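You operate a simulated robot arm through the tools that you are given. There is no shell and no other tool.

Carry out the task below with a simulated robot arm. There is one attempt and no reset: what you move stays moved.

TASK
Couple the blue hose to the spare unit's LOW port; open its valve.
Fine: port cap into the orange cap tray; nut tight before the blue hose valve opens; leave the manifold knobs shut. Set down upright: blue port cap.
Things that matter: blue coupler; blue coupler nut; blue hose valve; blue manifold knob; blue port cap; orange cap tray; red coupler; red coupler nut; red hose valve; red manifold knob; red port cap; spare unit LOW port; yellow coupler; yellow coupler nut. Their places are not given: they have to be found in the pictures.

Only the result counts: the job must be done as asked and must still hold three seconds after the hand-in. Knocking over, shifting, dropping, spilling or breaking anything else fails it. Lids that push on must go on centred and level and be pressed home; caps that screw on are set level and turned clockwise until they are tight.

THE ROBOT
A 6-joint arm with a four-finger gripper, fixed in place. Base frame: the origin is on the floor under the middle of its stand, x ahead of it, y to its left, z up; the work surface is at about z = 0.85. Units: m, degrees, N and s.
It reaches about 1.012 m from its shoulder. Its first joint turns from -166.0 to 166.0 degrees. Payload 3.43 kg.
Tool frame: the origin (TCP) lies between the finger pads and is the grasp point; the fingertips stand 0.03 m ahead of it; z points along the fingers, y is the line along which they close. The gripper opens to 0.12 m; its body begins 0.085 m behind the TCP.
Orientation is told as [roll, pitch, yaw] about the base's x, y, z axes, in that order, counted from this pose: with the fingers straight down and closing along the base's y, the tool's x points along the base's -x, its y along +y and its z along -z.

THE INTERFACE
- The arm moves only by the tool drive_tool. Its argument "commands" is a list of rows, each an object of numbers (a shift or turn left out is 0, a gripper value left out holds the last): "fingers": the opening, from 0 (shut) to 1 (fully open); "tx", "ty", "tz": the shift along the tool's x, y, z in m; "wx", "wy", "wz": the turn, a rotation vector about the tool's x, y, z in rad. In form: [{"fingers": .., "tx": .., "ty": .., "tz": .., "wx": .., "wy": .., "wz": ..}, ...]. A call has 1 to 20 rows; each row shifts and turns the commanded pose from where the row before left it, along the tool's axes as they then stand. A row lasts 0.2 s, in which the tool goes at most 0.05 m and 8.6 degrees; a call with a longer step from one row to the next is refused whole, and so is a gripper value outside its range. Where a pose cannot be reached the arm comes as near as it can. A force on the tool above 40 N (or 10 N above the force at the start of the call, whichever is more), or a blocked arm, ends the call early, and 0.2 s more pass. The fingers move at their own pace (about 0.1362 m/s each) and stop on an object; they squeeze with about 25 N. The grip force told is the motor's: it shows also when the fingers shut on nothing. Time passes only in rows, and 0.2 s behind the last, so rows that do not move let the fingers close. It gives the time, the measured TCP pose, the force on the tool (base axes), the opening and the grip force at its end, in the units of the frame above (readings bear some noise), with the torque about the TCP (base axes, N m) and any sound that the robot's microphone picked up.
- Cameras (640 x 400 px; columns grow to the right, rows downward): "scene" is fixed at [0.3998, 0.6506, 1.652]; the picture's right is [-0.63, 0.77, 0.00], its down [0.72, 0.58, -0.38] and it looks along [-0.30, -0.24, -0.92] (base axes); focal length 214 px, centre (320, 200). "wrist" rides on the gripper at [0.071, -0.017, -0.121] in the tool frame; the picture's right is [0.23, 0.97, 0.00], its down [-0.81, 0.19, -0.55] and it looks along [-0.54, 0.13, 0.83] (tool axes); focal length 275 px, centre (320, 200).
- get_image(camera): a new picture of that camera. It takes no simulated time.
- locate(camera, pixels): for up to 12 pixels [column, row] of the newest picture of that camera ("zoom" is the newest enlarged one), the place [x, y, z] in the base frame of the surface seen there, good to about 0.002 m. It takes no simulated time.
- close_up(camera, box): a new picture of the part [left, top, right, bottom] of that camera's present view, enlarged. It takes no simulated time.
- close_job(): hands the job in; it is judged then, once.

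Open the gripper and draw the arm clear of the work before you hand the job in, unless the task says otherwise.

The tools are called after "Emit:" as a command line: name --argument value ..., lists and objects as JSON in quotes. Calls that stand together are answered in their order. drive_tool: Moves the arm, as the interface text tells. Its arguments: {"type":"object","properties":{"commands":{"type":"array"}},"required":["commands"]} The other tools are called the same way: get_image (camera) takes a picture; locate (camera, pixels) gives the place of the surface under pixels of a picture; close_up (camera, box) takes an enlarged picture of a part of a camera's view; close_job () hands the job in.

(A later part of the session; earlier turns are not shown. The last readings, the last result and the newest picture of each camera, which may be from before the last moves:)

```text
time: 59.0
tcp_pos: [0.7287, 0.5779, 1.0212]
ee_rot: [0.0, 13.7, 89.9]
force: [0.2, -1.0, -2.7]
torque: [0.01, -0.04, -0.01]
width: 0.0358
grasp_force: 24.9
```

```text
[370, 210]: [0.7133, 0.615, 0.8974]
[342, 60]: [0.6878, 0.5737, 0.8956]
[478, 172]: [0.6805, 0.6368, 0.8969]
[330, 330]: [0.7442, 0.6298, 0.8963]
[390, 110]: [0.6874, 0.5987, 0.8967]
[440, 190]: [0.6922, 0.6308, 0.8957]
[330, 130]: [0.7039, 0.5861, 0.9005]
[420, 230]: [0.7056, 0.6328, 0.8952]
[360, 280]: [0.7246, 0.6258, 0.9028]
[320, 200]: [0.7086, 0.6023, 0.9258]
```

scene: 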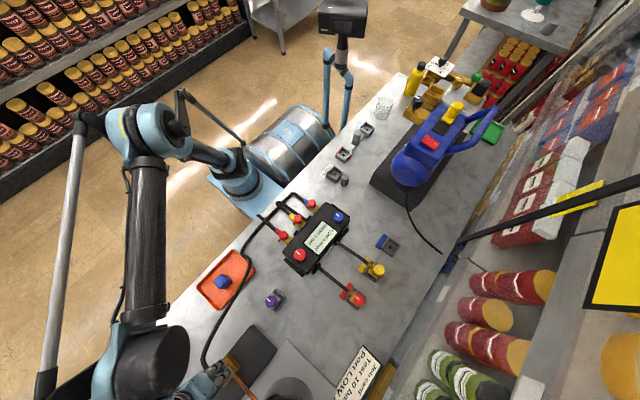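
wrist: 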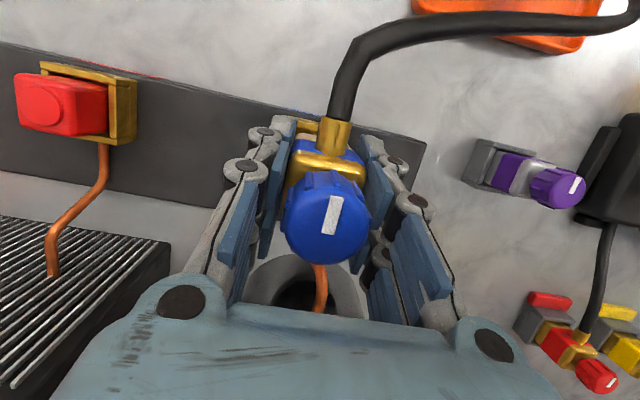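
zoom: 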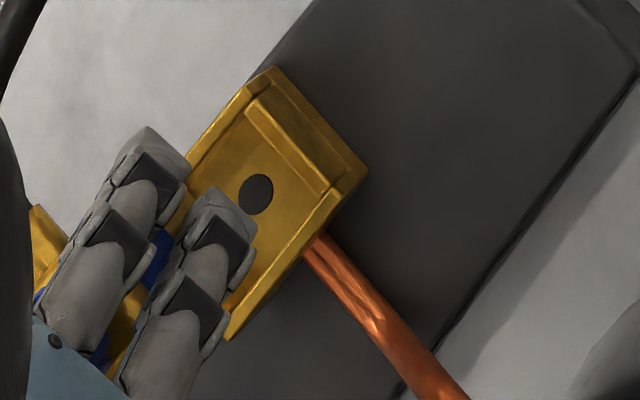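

I sample the hole centre and the inner wall edges in this zoom.

Emit:
locate --camera "zoom" --pixels '[[256, 194], [256, 193], [245, 108], [325, 188], [265, 80], [360, 172], [215, 130], [200, 155], [300, 235], [285, 255], [255, 300], [240, 330]]'

Emit:
locate --camera "zoom" --pixels '[[300, 195], [295, 170], [280, 150], [262, 130], [240, 130], [225, 150], [280, 225], [275, 240], [285, 235], [305, 205], [290, 225], [250, 260]]'

```text
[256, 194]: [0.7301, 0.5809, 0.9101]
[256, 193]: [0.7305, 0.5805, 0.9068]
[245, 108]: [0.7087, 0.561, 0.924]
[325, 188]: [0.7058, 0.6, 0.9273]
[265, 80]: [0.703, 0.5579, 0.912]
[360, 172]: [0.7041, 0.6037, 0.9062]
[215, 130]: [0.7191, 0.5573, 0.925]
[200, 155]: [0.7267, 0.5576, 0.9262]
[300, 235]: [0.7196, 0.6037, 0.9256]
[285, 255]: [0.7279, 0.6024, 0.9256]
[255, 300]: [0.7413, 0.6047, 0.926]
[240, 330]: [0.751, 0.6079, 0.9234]
```

```text
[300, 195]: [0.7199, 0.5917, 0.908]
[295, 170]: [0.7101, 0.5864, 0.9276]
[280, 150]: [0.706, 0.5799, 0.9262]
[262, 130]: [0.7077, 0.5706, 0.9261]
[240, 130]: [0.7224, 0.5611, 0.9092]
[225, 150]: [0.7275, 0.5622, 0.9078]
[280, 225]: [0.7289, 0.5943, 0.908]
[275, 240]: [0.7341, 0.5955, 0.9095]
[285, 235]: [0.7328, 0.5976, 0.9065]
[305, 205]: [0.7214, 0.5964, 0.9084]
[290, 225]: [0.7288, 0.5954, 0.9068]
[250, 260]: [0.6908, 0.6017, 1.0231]
```

Both cameras put the socket centre at about (0.7297,0.5795), so last time the coupler was about 2 mm too far toward -x. I shift so the coupler centre is over it and descend until its base is just above the walls.

Emit:
drive_tool --commands '[{"tx": -0.0037, "ty": -0.0004, "tz": 0.0104}, {"tx": -0.0037, "ty": -0.0004, "tz": 0.0104}, {"tx": -0.0037, "ty": -0.0004, "tz": 0.0104}, {"tx": -0.0037, "ty": -0.0005, "tz": 0.0105}, {}, {}]'

Emit:
close_up --camera "scene" --box '[205, 340, 255, 390]'

Emit:
close_up --camera "wrist" --box '[260, 90, 400, 270]'

Emit:
locate --camera "zoom" --pixels '[[260, 230], [380, 240], [280, 310], [360, 320], [320, 340], [300, 270], [350, 270], [225, 270], [425, 270], [240, 50], [390, 80], [320, 200]]'

```text
time: 60.4
tcp_pos: [0.7301, 0.5833, 0.9763]
ee_rot: [0.0, 13.7, 89.9]
force: [0.8, 0.3, -3.5]
torque: [-0.02, 0.01, 0.01]
width: 0.0359
grasp_force: 25.3
```

```text
8.00 times, centred on (230, 365) of scene
```

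zoom: 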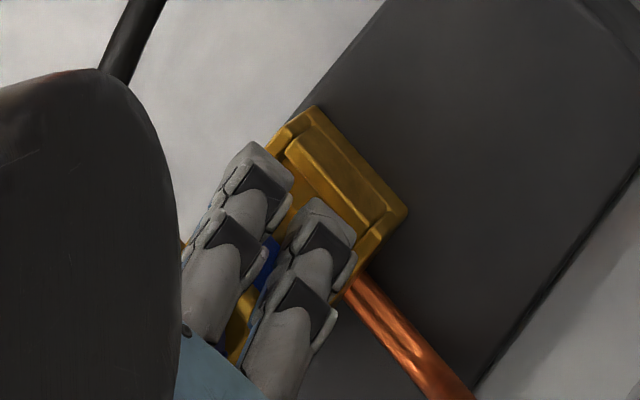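

```text
2.22 times, centred on (330, 180) of wrist
```

zoom: 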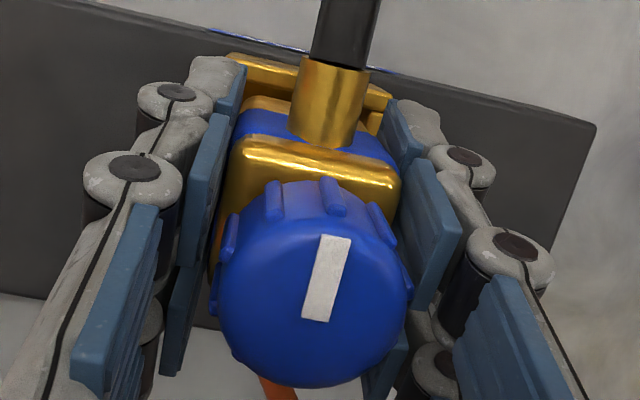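

```text
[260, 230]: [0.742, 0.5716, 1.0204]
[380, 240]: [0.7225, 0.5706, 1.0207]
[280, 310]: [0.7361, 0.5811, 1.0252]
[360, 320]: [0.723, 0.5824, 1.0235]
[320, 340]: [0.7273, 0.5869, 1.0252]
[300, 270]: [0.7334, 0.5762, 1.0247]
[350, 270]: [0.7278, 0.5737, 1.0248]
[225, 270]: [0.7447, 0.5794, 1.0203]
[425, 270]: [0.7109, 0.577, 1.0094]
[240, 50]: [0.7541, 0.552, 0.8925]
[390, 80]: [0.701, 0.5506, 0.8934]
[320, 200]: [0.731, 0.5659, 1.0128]
```

Coupler centre is now ≈(0.7305,0.5795), base about 7 mm above the walls. I lower vertically in small steps, reading force and torque.

Emit:
drive_tool --commands '[{"tx": -0.00047, "tz": 0.00194}, {"tx": -0.00047, "tz": 0.00194}]'

Emit:
drive_tool --commands '[{"tx": -0.00047, "tz": 0.00194}]'

Emit:
drive_tool --commands '[{"tx": -0.00047, "tz": 0.00194}]'

```text
time: 61.0
tcp_pos: [0.7308, 0.5826, 0.9726]
ee_rot: [0.0, 13.7, 89.9]
force: [0.1, -0.4, -2.4]
torque: [0.03, 0.02, 0.0]
width: 0.0357
grasp_force: 25.2
```

```text
time: 61.4
tcp_pos: [0.73, 0.583, 0.9705]
ee_rot: [0.0, 13.7, 89.9]
force: [1.4, 0.7, -2.0]
torque: [0.05, 0.0, -0.03]
width: 0.0356
grasp_force: 24.9
```

```text
time: 61.8
tcp_pos: [0.7295, 0.5835, 0.97]
ee_rot: [0.1, 13.7, 90.0]
force: [-0.2, 0.4, -2.7]
torque: [0.01, 0.0, 0.04]
width: 0.0358
grasp_force: 24.8
```

No contact yet at base ≈0.924; continuing.

Emit:
drive_tool --commands '[{"tx": -0.00047, "tz": 0.00194}]'

Emit:
drive_tool --commands '[{"tx": -0.00047, "tz": 0.00194}]'

Emit:
drive_tool --commands '[{"tx": -0.00047, "tz": 0.00194}]'

```text
time: 62.2
tcp_pos: [0.7304, 0.5832, 0.9675]
ee_rot: [0.1, 13.7, 89.9]
force: [-0.3, 0.4, -2.3]
torque: [-0.01, 0.0, 0.0]
width: 0.0359
grasp_force: 24.6
```

```text
time: 62.6
tcp_pos: [0.7294, 0.5831, 0.9655]
ee_rot: [-0.1, 13.7, 89.9]
force: [-0.2, 0.2, -2.8]
torque: [0.02, 0.02, 0.0]
width: 0.0356
grasp_force: 25.1
```

```text
time: 63.0
tcp_pos: [0.7299, 0.5829, 0.9643]
ee_rot: [0.0, 13.7, 89.9]
force: [-0.2, -0.1, -2.3]
torque: [0.0, 0.0, -0.03]
width: 0.0355
grasp_force: 24.9
```

The base is now inside the socket without contact. I continue down in 2 mm steps.

Emit:
drive_tool --commands '[{"tx": -0.00047, "tz": 0.00194}]'

Emit:
drive_tool --commands '[{"tx": -0.00047, "tz": 0.00194}]'

Emit:
close_up --camera "wrist" --box '[260, 70, 400, 270]'

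Emit:
close_up --camera "scene" --box '[205, 340, 255, 390]'

```text
time: 63.4
tcp_pos: [0.7297, 0.5832, 0.9618]
ee_rot: [-0.1, 13.7, 89.9]
force: [0.5, -0.3, -2.3]
torque: [0.01, 0.0, 0.01]
width: 0.0357
grasp_force: 24.9
```

```text
time: 63.8
tcp_pos: [0.7295, 0.5831, 0.9597]
ee_rot: [0.0, 13.7, 90.0]
force: [0.8, -0.1, -2.8]
torque: [-0.01, -0.03, -0.02]
width: 0.0359
grasp_force: 25.0
```

```text
2.00 times, centred on (330, 170) of wrist
```

zoom: 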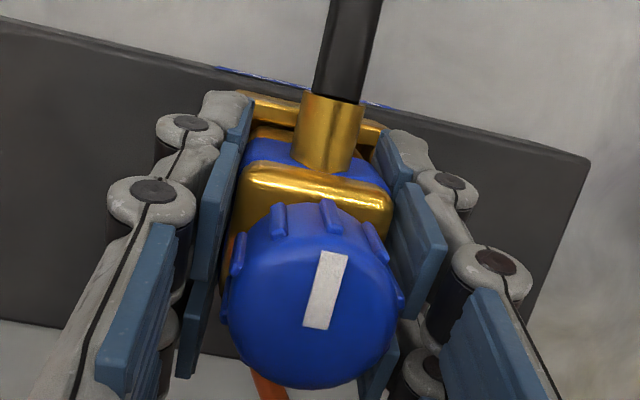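

```text
8.00 times, centred on (230, 365) of scene
```

zoom: 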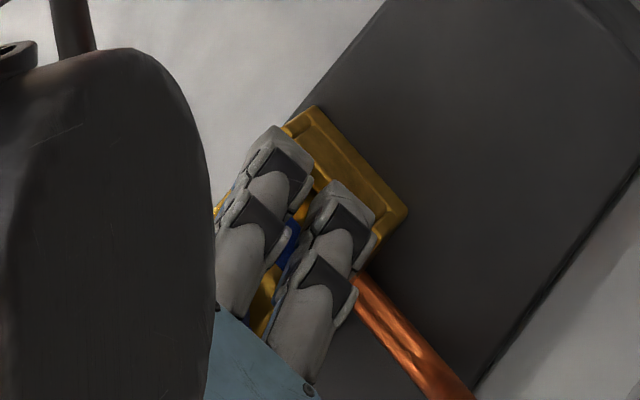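

Still free, about 12 mm deep in the socket. I continue with smaller steps until it touches down.

Emit:
drive_tool --commands '[{"tx": -0.00036, "tz": 0.00146}]'

Emit:
drive_tool --commands '[{"tx": -0.00036, "tz": 0.00146}]'

Emit:
drive_tool --commands '[{"tx": -0.00036, "tz": 0.00146}]'

```text
time: 64.2
tcp_pos: [0.7295, 0.5828, 0.9589]
ee_rot: [0.0, 13.5, 90.0]
force: [6.0, 8.2, 15.4]
torque: [0.58, -0.2, -0.08]
width: 0.0357
grasp_force: 24.7
```

```text
time: 64.6
tcp_pos: [0.7233, 0.5833, 0.9671]
ee_rot: [-1.1, 13.5, 89.6]
force: [47.8, 18.4, 12.9]
torque: [0.81, -1.78, -0.3]
width: 0.0422
grasp_force: 25.1
stopped in row 1: the force on the tool passed its limit at 46 N (the readings are from after the stop); the commanded pose is now the measured one
```

```text
time: 65.0
tcp_pos: [0.7219, 0.5817, 0.9657]
ee_rot: [-0.9, 13.6, 89.5]
force: [49.1, 14.1, 12.1]
torque: [0.57, -1.83, -0.27]
width: 0.0455
grasp_force: 25.2
```

A sudden large side force and the fingers spread to 0.0455 m. I look at once before moving.

Emit:
get_image --camera "wrist"

Emit:
close_up --camera "wrist" --box '[240, 60, 400, 280]'

Emit:
close_up --camera "scene" --box '[195, 340, 260, 400]'

```text
taken
```

wrist: 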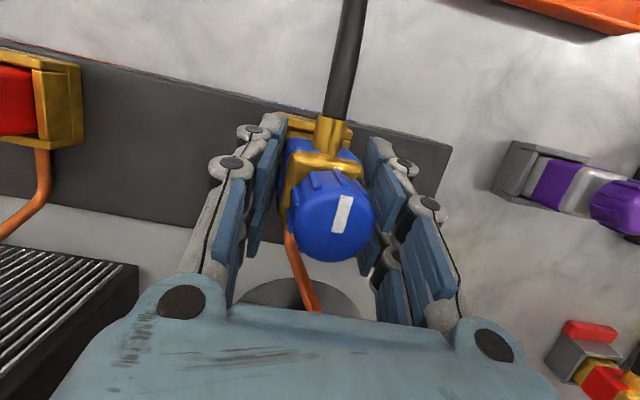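

```text
1.82 times, centred on (320, 170) of wrist
```

zoom: 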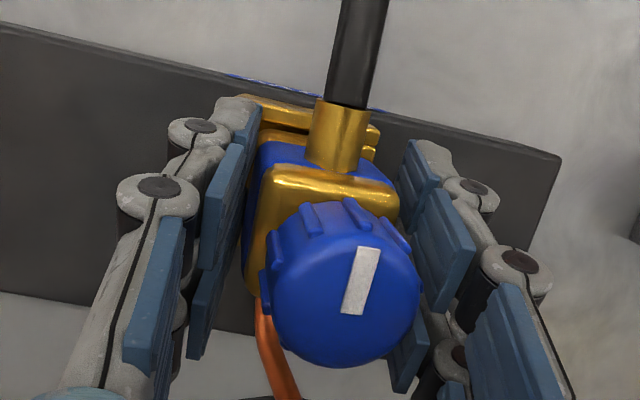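

```text
6.67 times, centred on (228, 370) of scene
```

zoom: 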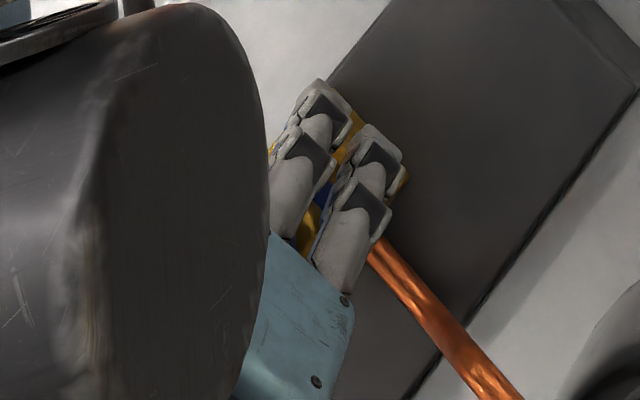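

The coupler base is still in the socket but the gripper got pushed about 7 mm toward -x, with the coupler leaning. I ease the tool back toward +x in small steps and watch the side force.

Emit:
drive_tool --commands '[{"ty": -0.002}, {}]'

Emit:
drive_tool --commands '[{"ty": -0.002}, {}]'

```text
time: 65.6
tcp_pos: [0.7226, 0.5833, 0.9657]
ee_rot: [-0.7, 13.7, 89.6]
force: [49.1, 6.9, 12.4]
torque: [0.26, -1.81, -0.37]
width: 0.0428
grasp_force: 25.1
```

```text
time: 66.2
tcp_pos: [0.7245, 0.5822, 0.9648]
ee_rot: [-0.6, 13.7, 89.6]
force: [43.9, 3.0, 7.9]
torque: [0.16, -1.6, -0.4]
width: 0.0394
grasp_force: 24.7
```

Force and finger spread are decreasing; I continue toward +x.

Emit:
drive_tool --commands '[{"ty": -0.002}, {}]'

Emit:
drive_tool --commands '[{"ty": -0.002}, {}]'

Emit:
close_up --camera "wrist" --box '[240, 60, 400, 280]'

```text
time: 66.8
tcp_pos: [0.7264, 0.5836, 0.9655]
ee_rot: [-0.6, 13.7, 89.8]
force: [16.1, -9.5, -7.6]
torque: [-0.5, -0.71, -0.05]
width: 0.0389
grasp_force: 25.6
```

```text
time: 67.4
tcp_pos: [0.7262, 0.5842, 0.9657]
ee_rot: [-0.7, 13.5, 89.8]
force: [6.4, 1.0, -7.2]
torque: [0.02, -0.36, -0.13]
width: 0.0366
grasp_force: 24.9
```

```text
1.82 times, centred on (320, 170) of wrist
```

zoom: 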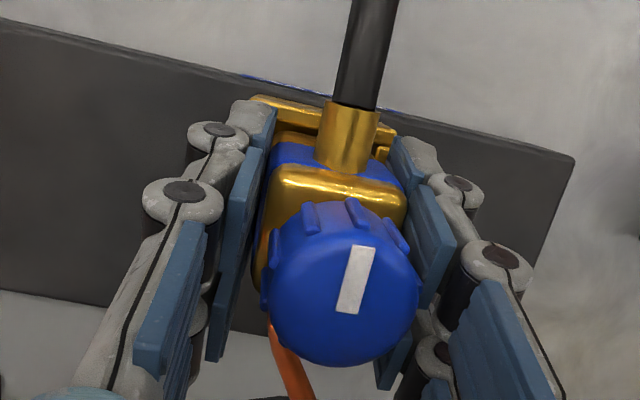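

Now nearly unloaded. I measure the nut top to see the coupler's height and tilt in the socket.

Emit:
locate --camera "zoom" --pixels '[[290, 270], [390, 270], [310, 330], [380, 330], [340, 350], [320, 260], [340, 240], [285, 300], [405, 300], [300, 185], [390, 210], [265, 210]]'

```text
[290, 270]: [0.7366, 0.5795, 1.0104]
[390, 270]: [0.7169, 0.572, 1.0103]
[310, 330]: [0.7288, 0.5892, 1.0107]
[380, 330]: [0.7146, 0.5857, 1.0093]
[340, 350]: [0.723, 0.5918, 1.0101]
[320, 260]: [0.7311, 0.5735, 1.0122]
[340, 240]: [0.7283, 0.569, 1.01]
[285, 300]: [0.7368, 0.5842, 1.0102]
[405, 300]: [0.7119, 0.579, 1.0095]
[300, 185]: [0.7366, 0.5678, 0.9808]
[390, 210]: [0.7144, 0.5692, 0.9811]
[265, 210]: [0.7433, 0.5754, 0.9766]
```

The coupler is level but its centre is now ≈(0.7245,0.580), i.e. probably resting on the -x wall. I check the empty cradle's floor height to know the coupler's true length.

Emit:
close_up --camera "scene" --box '[365, 220, 415, 265]'

Emit:
locate --camera "zoom" --pixels '[[330, 210], [320, 230], [350, 230], [300, 220], [340, 250], [280, 210], [370, 270], [310, 290], [250, 230], [400, 200]]'

```text
8.89 times, centred on (390, 242) of scene
```

zoom: 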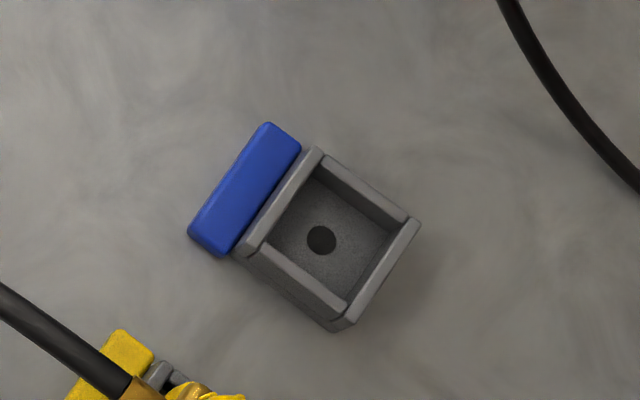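

```text
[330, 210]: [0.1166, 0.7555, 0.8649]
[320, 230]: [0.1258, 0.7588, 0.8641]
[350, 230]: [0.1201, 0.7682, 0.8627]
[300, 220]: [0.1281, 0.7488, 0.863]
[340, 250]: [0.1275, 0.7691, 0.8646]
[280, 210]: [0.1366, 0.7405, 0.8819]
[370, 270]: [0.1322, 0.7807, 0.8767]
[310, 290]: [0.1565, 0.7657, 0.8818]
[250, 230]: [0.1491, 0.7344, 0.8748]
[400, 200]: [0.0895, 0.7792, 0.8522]
```

Cradle floor is z≈0.864, so the coupler is ~0.090 long and now sits on the -x wall top (base ≈0.921). I lift a few mm, then re-measure before recentring.

Emit:
drive_tool --commands '[{"tx": 0.0007, "tz": -0.0029}, {"tx": 0.0007, "tz": -0.0029}, {"tx": 0.0007, "tz": -0.0029}, {"tx": 0.0007, "tz": -0.0029}, {}]'

Emit:
close_up --camera "wrist" --box '[240, 60, 400, 280]'

Emit:
locate --camera "zoom" --pixels '[[290, 270], [390, 270], [310, 330], [380, 330], [340, 350], [320, 260], [340, 240], [285, 300], [405, 300], [300, 185], [390, 210], [265, 210]]'

```text
time: 68.6
tcp_pos: [0.7266, 0.582, 0.9779]
ee_rot: [-0.8, 13.6, 89.8]
force: [-0.5, 0.9, -2.6]
torque: [0.04, 0.0, -0.01]
width: 0.0358
grasp_force: 25.0
```

```text
1.82 times, centred on (320, 170) of wrist
```

zoom: 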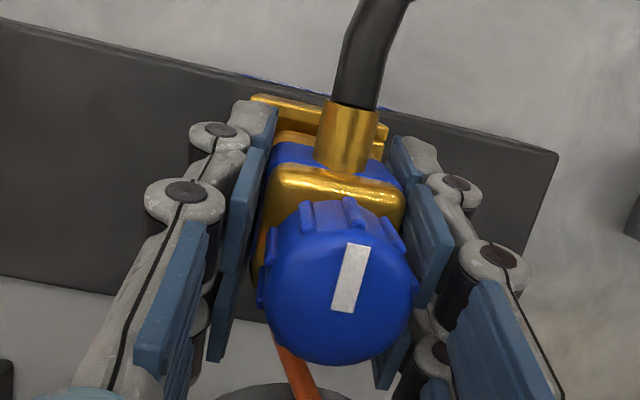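

```text
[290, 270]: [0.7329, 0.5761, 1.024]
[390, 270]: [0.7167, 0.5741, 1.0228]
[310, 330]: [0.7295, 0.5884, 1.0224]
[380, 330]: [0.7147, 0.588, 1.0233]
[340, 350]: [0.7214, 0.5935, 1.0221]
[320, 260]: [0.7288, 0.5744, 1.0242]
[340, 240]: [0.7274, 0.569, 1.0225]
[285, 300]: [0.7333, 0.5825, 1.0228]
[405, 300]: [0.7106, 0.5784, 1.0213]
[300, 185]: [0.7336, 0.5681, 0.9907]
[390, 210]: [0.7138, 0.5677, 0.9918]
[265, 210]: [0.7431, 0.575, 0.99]
```

Coupler is free and level again (nut top ≈1.023, base ≈0.933). I undo the small roll, shift +x ≈3 mm to the line that entered the socket freely before, and re-read the pose.

Emit:
drive_tool --commands '[{"wx": -0.014, "ty": -0.0016}, {"ty": -0.0016, "tx": -0.0005}, {}, {}]'

Emit:
drive_tool --commands '[{}]'

Emit:
drive_tool --commands '[{}]'

Emit:
close_up --camera "wrist" --box '[260, 70, 380, 190]'

```text
time: 69.6
tcp_pos: [0.7302, 0.5848, 0.9783]
ee_rot: [0.0, 13.6, 89.7]
force: [-0.3, 0.0, -3.0]
torque: [-0.01, -0.03, 0.04]
width: 0.0358
grasp_force: 25.1
```

```text
time: 70.0
tcp_pos: [0.7295, 0.5841, 0.9774]
ee_rot: [-0.1, 13.7, 89.6]
force: [-0.3, -0.3, -2.8]
torque: [0.0, 0.0, 0.04]
width: 0.0357
grasp_force: 24.6
```

```text
time: 70.4
tcp_pos: [0.7296, 0.5845, 0.9782]
ee_rot: [0.0, 13.6, 89.7]
force: [0.4, 0.0, -3.3]
torque: [0.0, -0.01, -0.02]
width: 0.0358
grasp_force: 24.3
```

```text
3.33 times, centred on (320, 130) of wrist
```

zoom: 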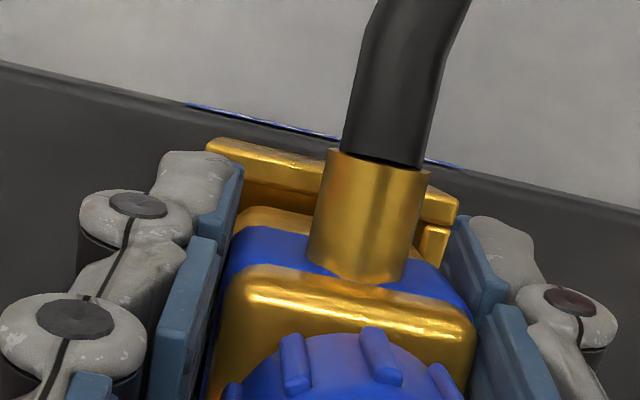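

I check where the coupler's nut and front plate are now relative to the port.

Emit:
close_up --camera "wrist" --box '[260, 90, 400, 270]'

Emit:
locate --camera "zoom" --pixels '[[260, 230], [380, 240], [280, 310], [360, 320], [320, 340], [300, 270], [350, 270], [400, 270], [420, 300], [320, 200], [280, 150], [370, 160]]'

```text
2.22 times, centred on (330, 180) of wrist
```

zoom: 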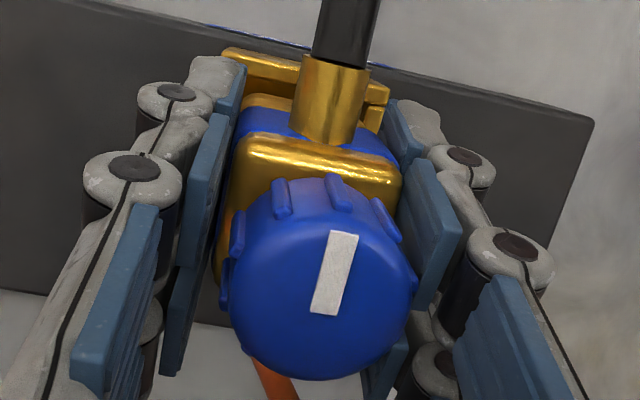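

```text
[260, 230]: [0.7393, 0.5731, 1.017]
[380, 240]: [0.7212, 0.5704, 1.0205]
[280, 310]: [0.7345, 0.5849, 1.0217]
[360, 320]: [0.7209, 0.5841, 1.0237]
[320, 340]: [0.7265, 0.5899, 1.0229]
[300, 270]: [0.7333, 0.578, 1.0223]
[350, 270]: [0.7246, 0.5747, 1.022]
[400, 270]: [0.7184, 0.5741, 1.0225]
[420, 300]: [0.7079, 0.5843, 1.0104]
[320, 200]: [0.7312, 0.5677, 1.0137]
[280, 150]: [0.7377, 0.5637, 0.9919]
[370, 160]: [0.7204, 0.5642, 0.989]
```

Coupler centre y is ≈0.581, about 2 mm more than on the free descent, so I shift 1.8 mm toward -y and descend in small vertical steps, watching the force.

Emit:
drive_tool --commands '[{"tx": 0.00175, "tz": 0.00043}, {"tx": -0.0007, "tz": 0.0029}, {"tx": -0.0005, "tz": 0.00194}]'

Emit:
drive_tool --commands '[{"tx": -0.00047, "tz": 0.00194}]'

Emit:
drive_tool --commands '[{"tx": -0.00047, "tz": 0.00194}]'

```text
time: 71.2
tcp_pos: [0.7295, 0.5817, 0.9734]
ee_rot: [0.0, 13.7, 89.8]
force: [-0.5, 0.6, -1.6]
torque: [-0.01, -0.04, -0.04]
width: 0.0361
grasp_force: 25.4
```

```text
time: 71.6
tcp_pos: [0.7291, 0.5817, 0.9713]
ee_rot: [-0.1, 13.7, 89.7]
force: [1.7, 3.4, 4.0]
torque: [0.06, 0.04, -0.03]
width: 0.036
grasp_force: 24.7
```

```text
time: 72.0
tcp_pos: [0.7301, 0.5813, 0.9702]
ee_rot: [-0.1, 13.6, 89.7]
force: [12.1, 10.8, 35.8]
torque: [-0.29, -0.45, 0.33]
width: 0.0361
grasp_force: 25.3
```

Contact on the front (-y) edge (ry≈-20 mm), so I went too far. I lift 2 mm, move +y 1.3 mm, and try again.

Emit:
drive_tool --commands '[{"tx": 0.0006, "tz": -0.0024}, {"tx": -0.00126, "tz": -0.0003}, {}]'

Emit:
drive_tool --commands '[{"tx": -0.0005, "tz": 0.00194}]'

Emit:
drive_tool --commands '[{"tx": -0.00036, "tz": 0.00146}]'

```text
time: 72.8
tcp_pos: [0.7301, 0.5835, 0.9713]
ee_rot: [0.0, 13.7, 89.7]
force: [0.6, 0.0, -2.3]
torque: [-0.01, 0.02, -0.02]
width: 0.0356
grasp_force: 25.5
```

```text
time: 73.2
tcp_pos: [0.7309, 0.5826, 0.9701]
ee_rot: [0.0, 13.6, 89.7]
force: [-1.1, 0.2, -2.8]
torque: [0.06, -0.07, 0.03]
width: 0.0354
grasp_force: 25.1
```

```text
time: 73.6
tcp_pos: [0.7294, 0.5829, 0.9663]
ee_rot: [-0.1, 13.5, 89.6]
force: [-0.1, -1.0, -2.5]
torque: [0.02, -0.01, -0.03]
width: 0.0357
grasp_force: 24.9
```

Free again at z=0.966 (base entering). I continue gently to about z≈0.961, stopping before fingertips reach the walls.

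Emit:
drive_tool --commands '[{"tx": -0.00036, "tz": 0.00146}]'

Emit:
drive_tool --commands '[{"tx": -0.00036, "tz": 0.00146}]'

Emit:
drive_tool --commands '[{"tx": -0.00036, "tz": 0.00146}]'

```text
time: 74.0
tcp_pos: [0.7289, 0.5822, 0.9665]
ee_rot: [-0.1, 13.6, 89.7]
force: [0.3, 0.4, -2.7]
torque: [0.0, 0.01, 0.04]
width: 0.0354
grasp_force: 25.0
```

```text
time: 74.4
tcp_pos: [0.7307, 0.5827, 0.9638]
ee_rot: [0.0, 13.6, 89.7]
force: [1.0, 0.1, -2.2]
torque: [0.02, -0.01, -0.02]
width: 0.0356
grasp_force: 25.1
```

```text
time: 74.8
tcp_pos: [0.7298, 0.5827, 0.9632]
ee_rot: [0.0, 13.7, 89.7]
force: [0.5, 0.2, -3.2]
torque: [0.05, -0.02, -0.02]
width: 0.0359
grasp_force: 25.3
```

About 8 mm deep and unloaded. I lower 1 mm more, then open the fingers just slightly so the coupler can settle into the socket.

Emit:
drive_tool --commands '[{"tx": -0.00024, "tz": 0.00097}, {}, {"fingers": 0.33}, {"fingers": 0.36}, {"fingers": 0.38}, {}]'

Emit:
get_image --camera "wrist"

Emit:
close_up --camera "wrist" --box '[250, 70, 400, 270]'

Emit:
locate --camera "zoom" --pixels '[[290, 260], [360, 260], [290, 310], [350, 310], [320, 340], [320, 230], [280, 150], [380, 170], [325, 285]]'

```text
time: 76.2
tcp_pos: [0.7295, 0.5821, 0.962]
ee_rot: [-0.1, 13.6, 89.6]
force: [0.7, 0.1, -0.4]
torque: [-0.02, -0.02, 0.0]
width: 0.0456
grasp_force: 0.0
```

```text
taken
```

wrist: 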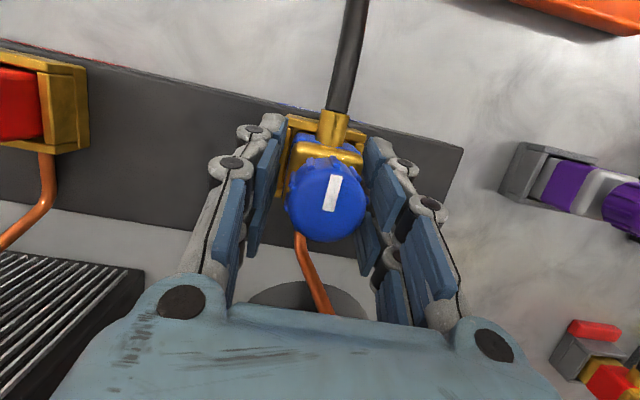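

```text
2.00 times, centred on (325, 170) of wrist
```

zoom: 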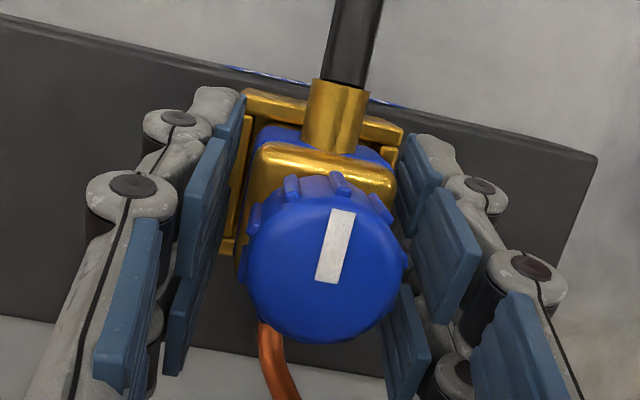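

```text
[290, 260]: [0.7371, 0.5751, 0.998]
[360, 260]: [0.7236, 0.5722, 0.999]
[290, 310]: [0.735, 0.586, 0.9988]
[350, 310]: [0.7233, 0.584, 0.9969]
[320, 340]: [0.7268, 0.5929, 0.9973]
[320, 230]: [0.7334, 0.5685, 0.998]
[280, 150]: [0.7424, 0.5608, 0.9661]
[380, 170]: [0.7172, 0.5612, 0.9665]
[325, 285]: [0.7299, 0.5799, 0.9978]
```

The coupler dropped fully into the port: nut top z≈0.998, level, centred at (0.730,0.580). I open a bit more, retreat straight up, and level the tool.

Emit:
drive_tool --commands '[{"fingers": 0.5}, {"tx": 0.0047, "tz": -0.0194}, {"tx": 0.0047, "tz": -0.0194}, {"tx": 0.0047, "tz": -0.0194}, {"tx": 0.0071, "tz": -0.0291}, {"tx": 0.0071, "tz": -0.0291}, {"wy": -0.08}, {"wy": -0.08}, {"wy": -0.079}, {}]'

Emit:
get_image --camera "wrist"

Emit:
get_image --camera "scene"

Emit:
close_up --camera "wrist" --box '[270, 80, 370, 180]'

```text
time: 78.4
tcp_pos: [0.7302, 0.5828, 1.0825]
ee_rot: [0.0, 0.0, 89.7]
force: [-0.9, 0.0, 0.1]
torque: [0.0, 0.0, -0.02]
width: 0.0602
grasp_force: 0.0
```

```text
taken
```

wrist: 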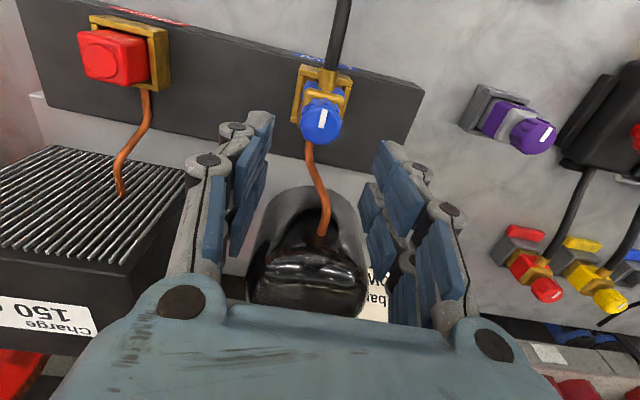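

```text
taken
```

scene: 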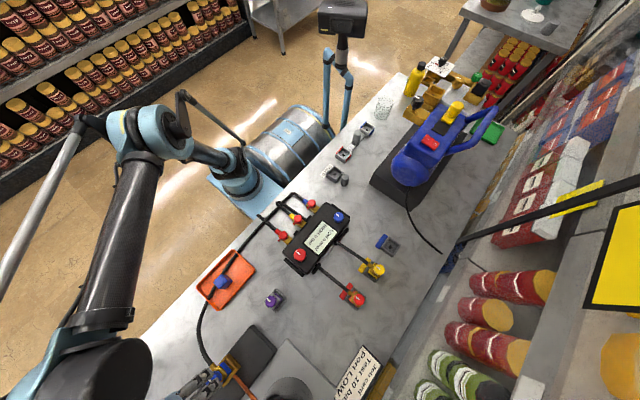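

```text
4.00 times, centred on (320, 130) of wrist
```

zoom: 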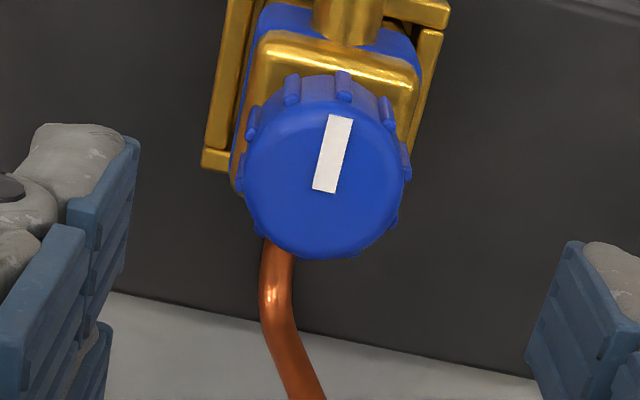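

Coupler seated. I check the tray region, where the hose passes near the blue cap at (222,281).

Emit:
close_up --camera "scene" --box '[180, 230, 290, 330]'

Emit:
locate --camera "zoom" --pixels '[[245, 270], [235, 320], [215, 340], [330, 180], [290, 230], [150, 370], [310, 120]]'

Emit:
close_up --camera "scene" --box '[190, 330, 260, 400]'

```text
4.00 times, centred on (235, 280) of scene
```

zoom: 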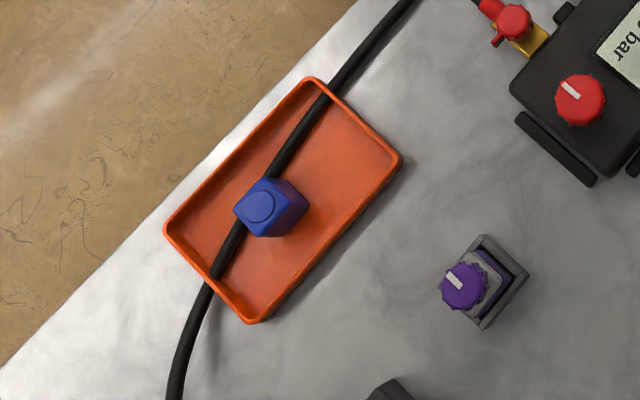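

```text
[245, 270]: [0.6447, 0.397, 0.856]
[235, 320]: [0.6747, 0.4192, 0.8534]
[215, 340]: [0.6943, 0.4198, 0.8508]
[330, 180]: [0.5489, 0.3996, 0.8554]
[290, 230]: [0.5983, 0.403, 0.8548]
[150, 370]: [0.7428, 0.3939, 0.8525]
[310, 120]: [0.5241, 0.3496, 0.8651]
```

```text
5.71 times, centred on (225, 365) of scene
```

zoom: 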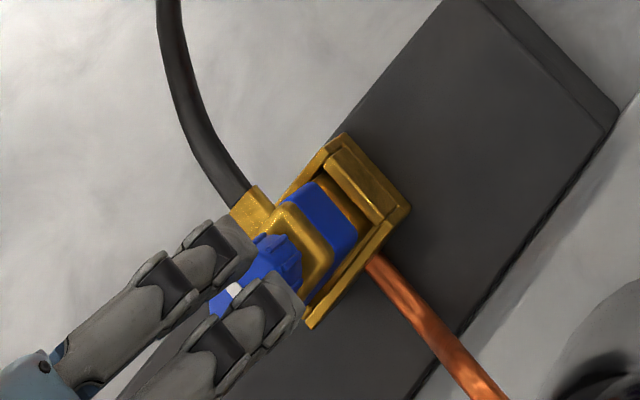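

The cap is still upright in place; the hose just passes by. Now I align over the nut (0.7298,0.580) and descend to z≈1.000 so the tips stay just above the brass plate (0.965).

Emit:
drive_tool --commands '[{"tx": 0.0028, "ty": 0.0003}, {"tz": 0.02}, {"tz": 0.02}, {"tz": 0.02}, {"tz": 0.015}, {"tz": 0.006}, {}]'

Emit:
drive_tool --commands '[{}]'

Emit:
get_image --camera "wrist"

Emit:
close_up --camera "wrist" --box '[250, 90, 400, 250]'

Emit:
locate --camera "zoom" --pixels '[[310, 180], [250, 190], [380, 200], [300, 120], [310, 240], [320, 150]]'

```text
time: 80.0
tcp_pos: [0.7279, 0.5802, 1.0003]
ee_rot: [0.0, -0.1, 89.7]
force: [-0.5, 0.6, -0.8]
torque: [-0.03, 0.0, 0.0]
width: 0.0601
grasp_force: 0.2
```

```text
time: 80.4
tcp_pos: [0.7293, 0.5783, 1.0001]
ee_rot: [0.0, 0.0, 89.7]
force: [0.2, 0.0, 0.1]
torque: [0.01, -0.02, 0.01]
width: 0.06
grasp_force: 0.0
```

```text
taken
```

wrist: 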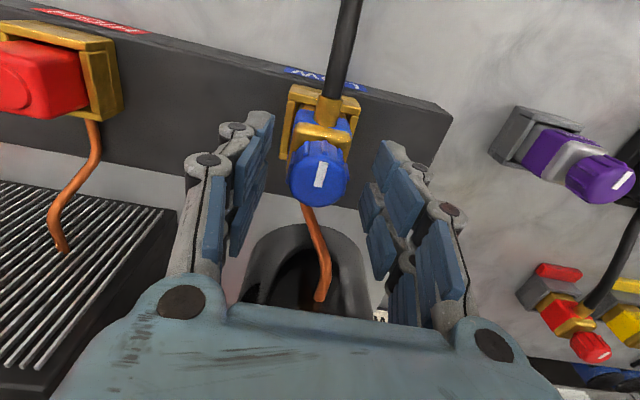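

```text
2.50 times, centred on (325, 170) of wrist
```

zoom: 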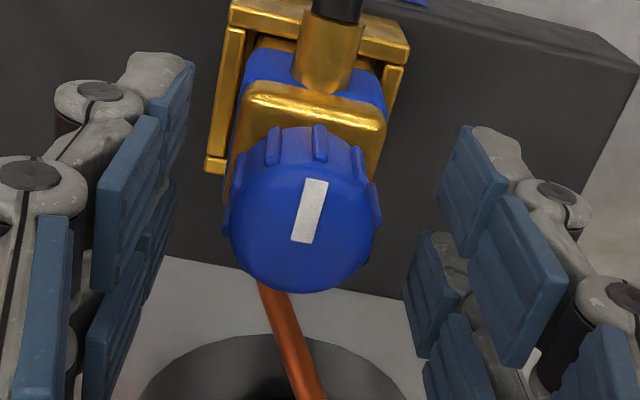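

```text
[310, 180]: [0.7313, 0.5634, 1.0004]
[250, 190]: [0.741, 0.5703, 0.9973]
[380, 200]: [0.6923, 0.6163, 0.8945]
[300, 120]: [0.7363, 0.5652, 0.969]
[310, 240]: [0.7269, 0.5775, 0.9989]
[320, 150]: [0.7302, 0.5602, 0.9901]
```

The nut face centre looks slightly toward -y of the TCP. I locate its rim points more carefully.

Emit:
close_up --camera "wrist" --box '[280, 130, 360, 220]'

Emit:
locate --camera "zoom" --pixels '[[300, 335], [300, 325], [200, 210], [210, 240], [420, 240], [415, 210], [310, 100], [310, 120], [320, 140], [310, 220], [260, 310], [370, 310]]'

```text
4.44 times, centred on (320, 175) of wrist
```

zoom: 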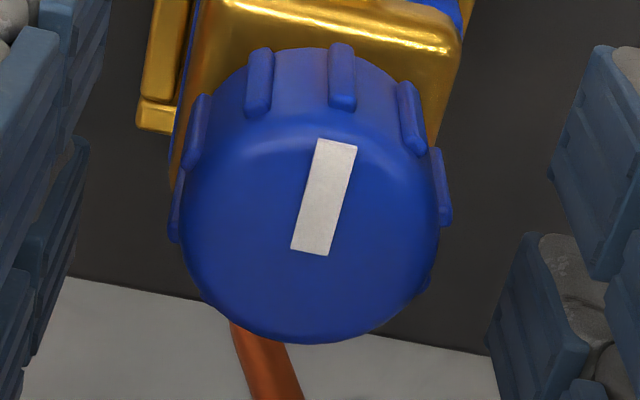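

```text
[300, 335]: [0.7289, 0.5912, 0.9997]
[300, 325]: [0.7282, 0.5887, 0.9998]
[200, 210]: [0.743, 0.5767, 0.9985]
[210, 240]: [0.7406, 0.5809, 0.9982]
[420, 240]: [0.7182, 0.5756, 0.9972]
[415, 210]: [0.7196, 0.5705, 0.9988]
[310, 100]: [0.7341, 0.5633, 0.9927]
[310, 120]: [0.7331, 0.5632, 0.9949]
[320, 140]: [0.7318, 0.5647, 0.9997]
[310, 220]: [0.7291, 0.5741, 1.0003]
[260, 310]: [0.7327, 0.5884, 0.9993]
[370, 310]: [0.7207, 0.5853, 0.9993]
```

Nut centre ≈(0.7303,0.577). I shift 2 mm toward -y and 1 mm toward +x, then close on the nut.

Emit:
drive_tool --commands '[{"tx": 0.002, "ty": -0.001}, {}, {"fingers": 0.0}, {}, {}, {}]'

Emit:
get_image --camera "wrist"

Emit:
close_up --camera "wrist" --box '[250, 90, 400, 250]'

```text
time: 81.8
tcp_pos: [0.7303, 0.5777, 0.9993]
ee_rot: [0.0, -0.1, 89.6]
force: [0.0, -0.2, 1.2]
torque: [-0.11, 0.05, 0.0]
width: 0.0282
grasp_force: 25.3
```

```text
taken
```

wrist: 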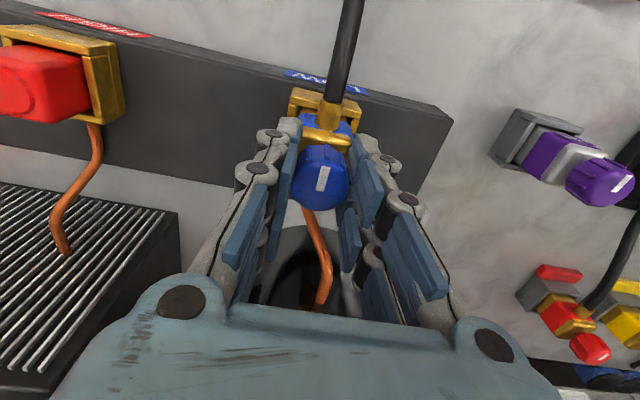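

```text
2.50 times, centred on (325, 170) of wrist
```

zoom: 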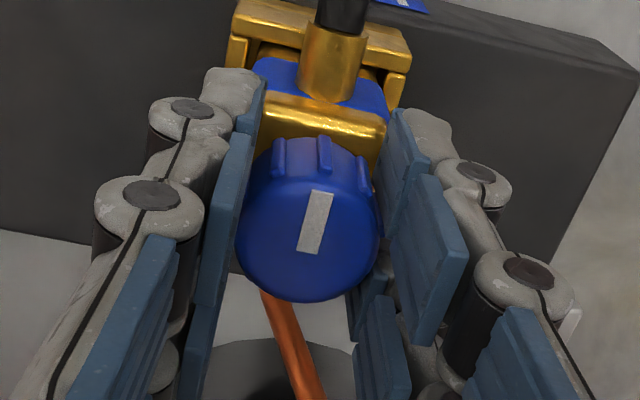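

The nut is gripped at four points (width 0.028). I start turning clockwise (positive wz, yaw decreasing) slowly and read the torque.

Emit:
drive_tool --commands '[{"wz": 0.08}, {"wz": 0.08}, {"wz": 0.08}, {"wz": 0.08}]'

Emit:
close_up --camera "wrist" --box '[250, 90, 400, 250]'

```text
time: 82.8
tcp_pos: [0.7296, 0.5787, 1.0007]
ee_rot: [0.0, 0.0, 71.3]
force: [0.1, -0.1, -0.9]
torque: [0.04, 0.02, 0.04]
width: 0.028
grasp_force: 24.8
```

```text
2.50 times, centred on (325, 170) of wrist
```

zoom: 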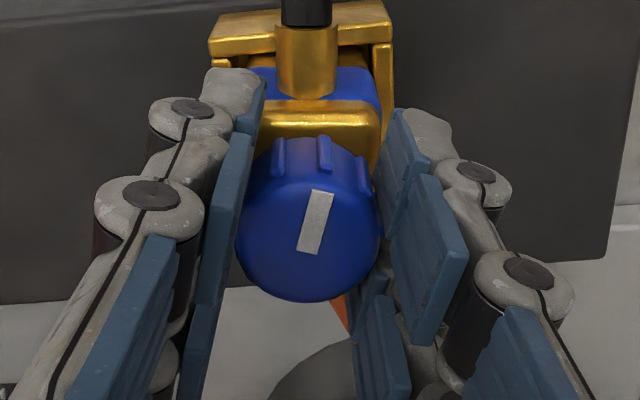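

The nut turns with the gripper, torque only 0.04 N·m. I keep turning clockwise.

Emit:
drive_tool --commands '[{"wz": 0.12}, {"wz": 0.12}, {"wz": 0.12}, {"wz": 0.12}, {"wz": 0.12}, {"wz": 0.12}]'

Emit:
drive_tool --commands '[{"wz": 0.12}, {"wz": 0.12}, {"wz": 0.12}, {"wz": 0.12}, {"wz": 0.12}, {"wz": 0.12}]'

Emit:
close_up --camera "wrist" --box '[230, 70, 410, 270]'

```text
time: 84.2
tcp_pos: [0.7296, 0.5779, 1.0012]
ee_rot: [0.1, 0.0, 30.0]
force: [-1.2, 4.1, -2.4]
torque: [0.3, 0.15, 0.05]
width: 0.0285
grasp_force: 25.0
```

```text
time: 85.6
tcp_pos: [0.7291, 0.5778, 1.0015]
ee_rot: [0.1, 0.0, -11.2]
force: [-8.0, 7.1, 0.3]
torque: [0.52, 0.63, 0.02]
width: 0.0283
grasp_force: 25.2
```

```text
2.00 times, centred on (320, 170) of wrist
```

zoom: 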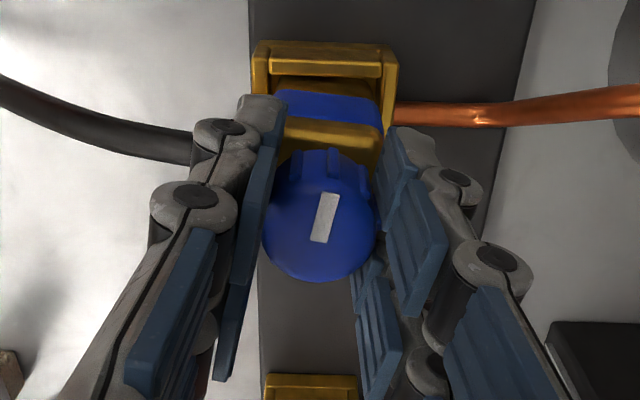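

100° turned with low torque; side forces of ~8 N suggest a ~1 mm centre offset. I correct it by 1 mm and keep turning clockwise.

Emit:
drive_tool --commands '[{"tx": 0.0012, "ty": 0.0008}, {"wz": 0.12}, {"wz": 0.12}, {"wz": 0.12}, {"wz": 0.12}, {"wz": 0.12}]'

Emit:
drive_tool --commands '[{"wz": 0.12}, {"wz": 0.12}, {"wz": 0.12}, {"wz": 0.12}, {"wz": 0.12}]'

Emit:
get_image --camera "wrist"

Emit:
get_image --camera "scene"

```text
time: 87.0
tcp_pos: [0.7305, 0.5808, 1.0003]
ee_rot: [0.0, 0.2, -45.6]
force: [0.7, 0.5, -0.5]
torque: [0.06, -0.04, 0.06]
width: 0.0283
grasp_force: 24.6
```

```text
time: 88.2
tcp_pos: [0.73, 0.5794, 1.0003]
ee_rot: [0.1, 0.0, -80.1]
force: [-0.1, 2.9, -6.3]
torque: [0.16, 0.04, 0.52]
width: 0.0287
grasp_force: 25.2
```

```text
taken
```

wrist: 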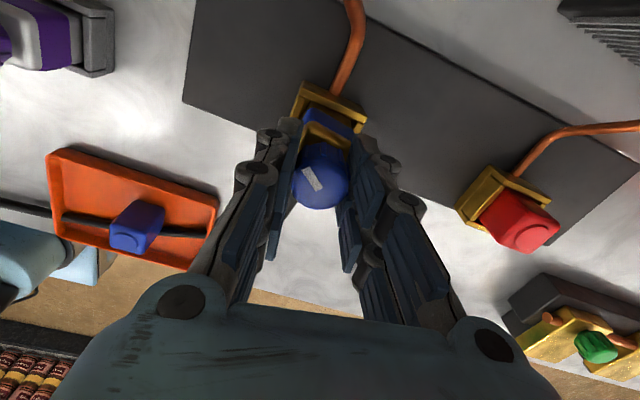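

```text
taken
```

scene: 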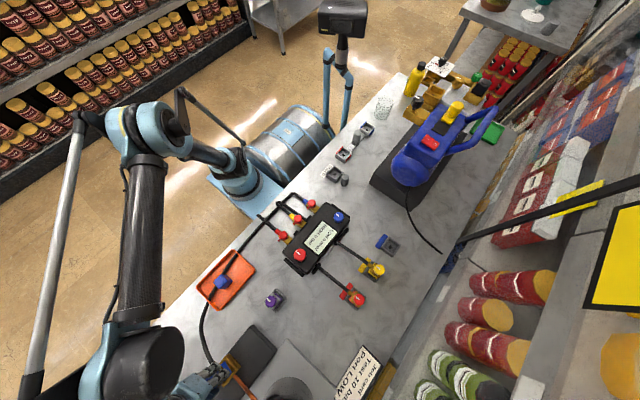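

Torque rose to 0.52 N·m and the white mark has shifted relative to the fingers, so the nut seems to be resisting/slipping. I look closer.

Emit:
close_up --camera "wrist" --box '[250, 90, 400, 250]'

Emit:
drive_tool --commands '[{"wz": 0.05}, {}]'

Emit:
close_up --camera "wrist" --box '[250, 90, 400, 250]'

```text
2.50 times, centred on (325, 170) of wrist
```

zoom: 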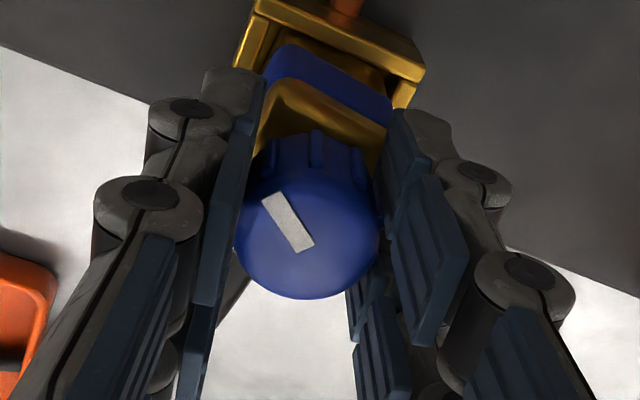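

```text
time: 88.8
tcp_pos: [0.731, 0.5791, 1.0014]
ee_rot: [-0.1, 0.0, -82.9]
force: [1.2, -1.6, -10.0]
torque: [-0.25, -0.13, 0.18]
width: 0.0283
grasp_force: 24.6
```

```text
2.50 times, centred on (325, 170) of wrist
```

zoom: 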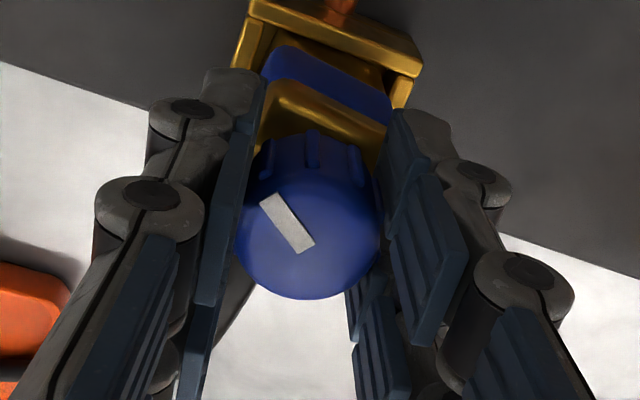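

Fz of -10 N suggests the nut screws down under my grip. I lower 1 mm and turn a bit more, checking whether the mark moves with the fingers.

Emit:
drive_tool --commands '[{"tz": 0.001}, {"wz": 0.08}, {"wz": 0.08}, {"wz": 0.08}]'

Emit:
close_up --camera "wrist" --box '[250, 90, 400, 250]'

Emit:
drive_tool --commands '[{"wz": 0.08}, {"wz": 0.08}, {"wz": 0.08}]'

Emit:
close_up --camera "wrist" --box '[250, 90, 400, 250]'

```text
time: 89.8
tcp_pos: [0.7294, 0.5796, 1.0008]
ee_rot: [-0.1, 0.1, -96.6]
force: [6.3, 3.9, 2.3]
torque: [0.12, -0.31, 0.29]
width: 0.0283
grasp_force: 24.6
```

```text
2.50 times, centred on (325, 170) of wrist
```

zoom: 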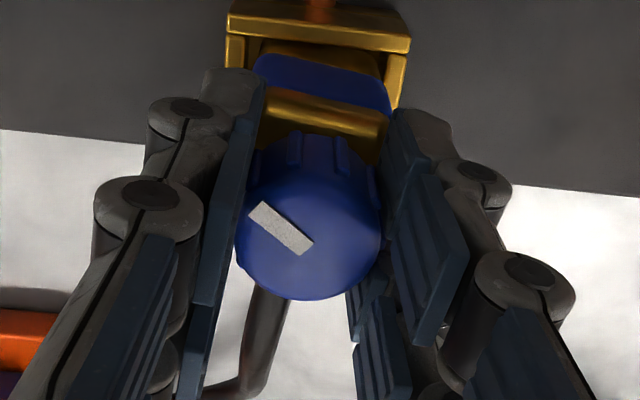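

```text
time: 90.6
tcp_pos: [0.7297, 0.5787, 0.9994]
ee_rot: [0.0, 0.1, -110.5]
force: [1.0, 2.6, 8.5]
torque: [0.16, -0.1, 0.19]
width: 0.0282
grasp_force: 24.5
```

```text
2.50 times, centred on (325, 170) of wrist
```

zoom: 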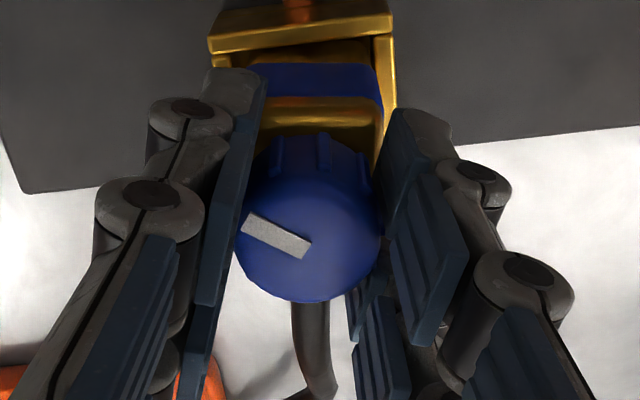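

The mark now slips relative to the fingers (−37°→−48°→−60° as the tool turned 28°), so the nut has hit its stop. I regrip afresh and apply one more clockwise stroke to confirm it is tight.

Emit:
drive_tool --commands '[{"fingers": 0.45}, {}, {"wz": -0.14}, {"wz": -0.14}, {"wz": -0.14}, {"wz": -0.14}, {"wz": -0.14}, {"wz": -0.14}, {"wz": -0.14}, {"wz": -0.14}, {"wz": -0.14}, {"wz": -0.14}, {}, {"fingers": 0.0}, {}, {}, {}]'

Emit:
close_up --camera "wrist" --box '[250, 90, 400, 250]'

```text
time: 94.2
tcp_pos: [0.7287, 0.5786, 0.9989]
ee_rot: [0.1, 0.0, -30.1]
force: [3.8, 4.5, 7.6]
torque: [0.28, -0.12, 0.02]
width: 0.0284
grasp_force: 25.5
```

```text
2.50 times, centred on (325, 170) of wrist
```

zoom: 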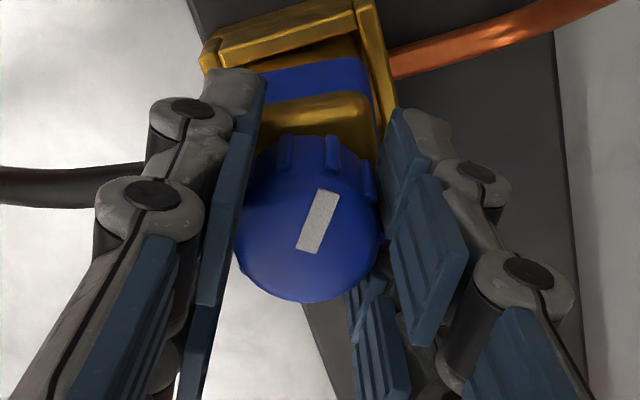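

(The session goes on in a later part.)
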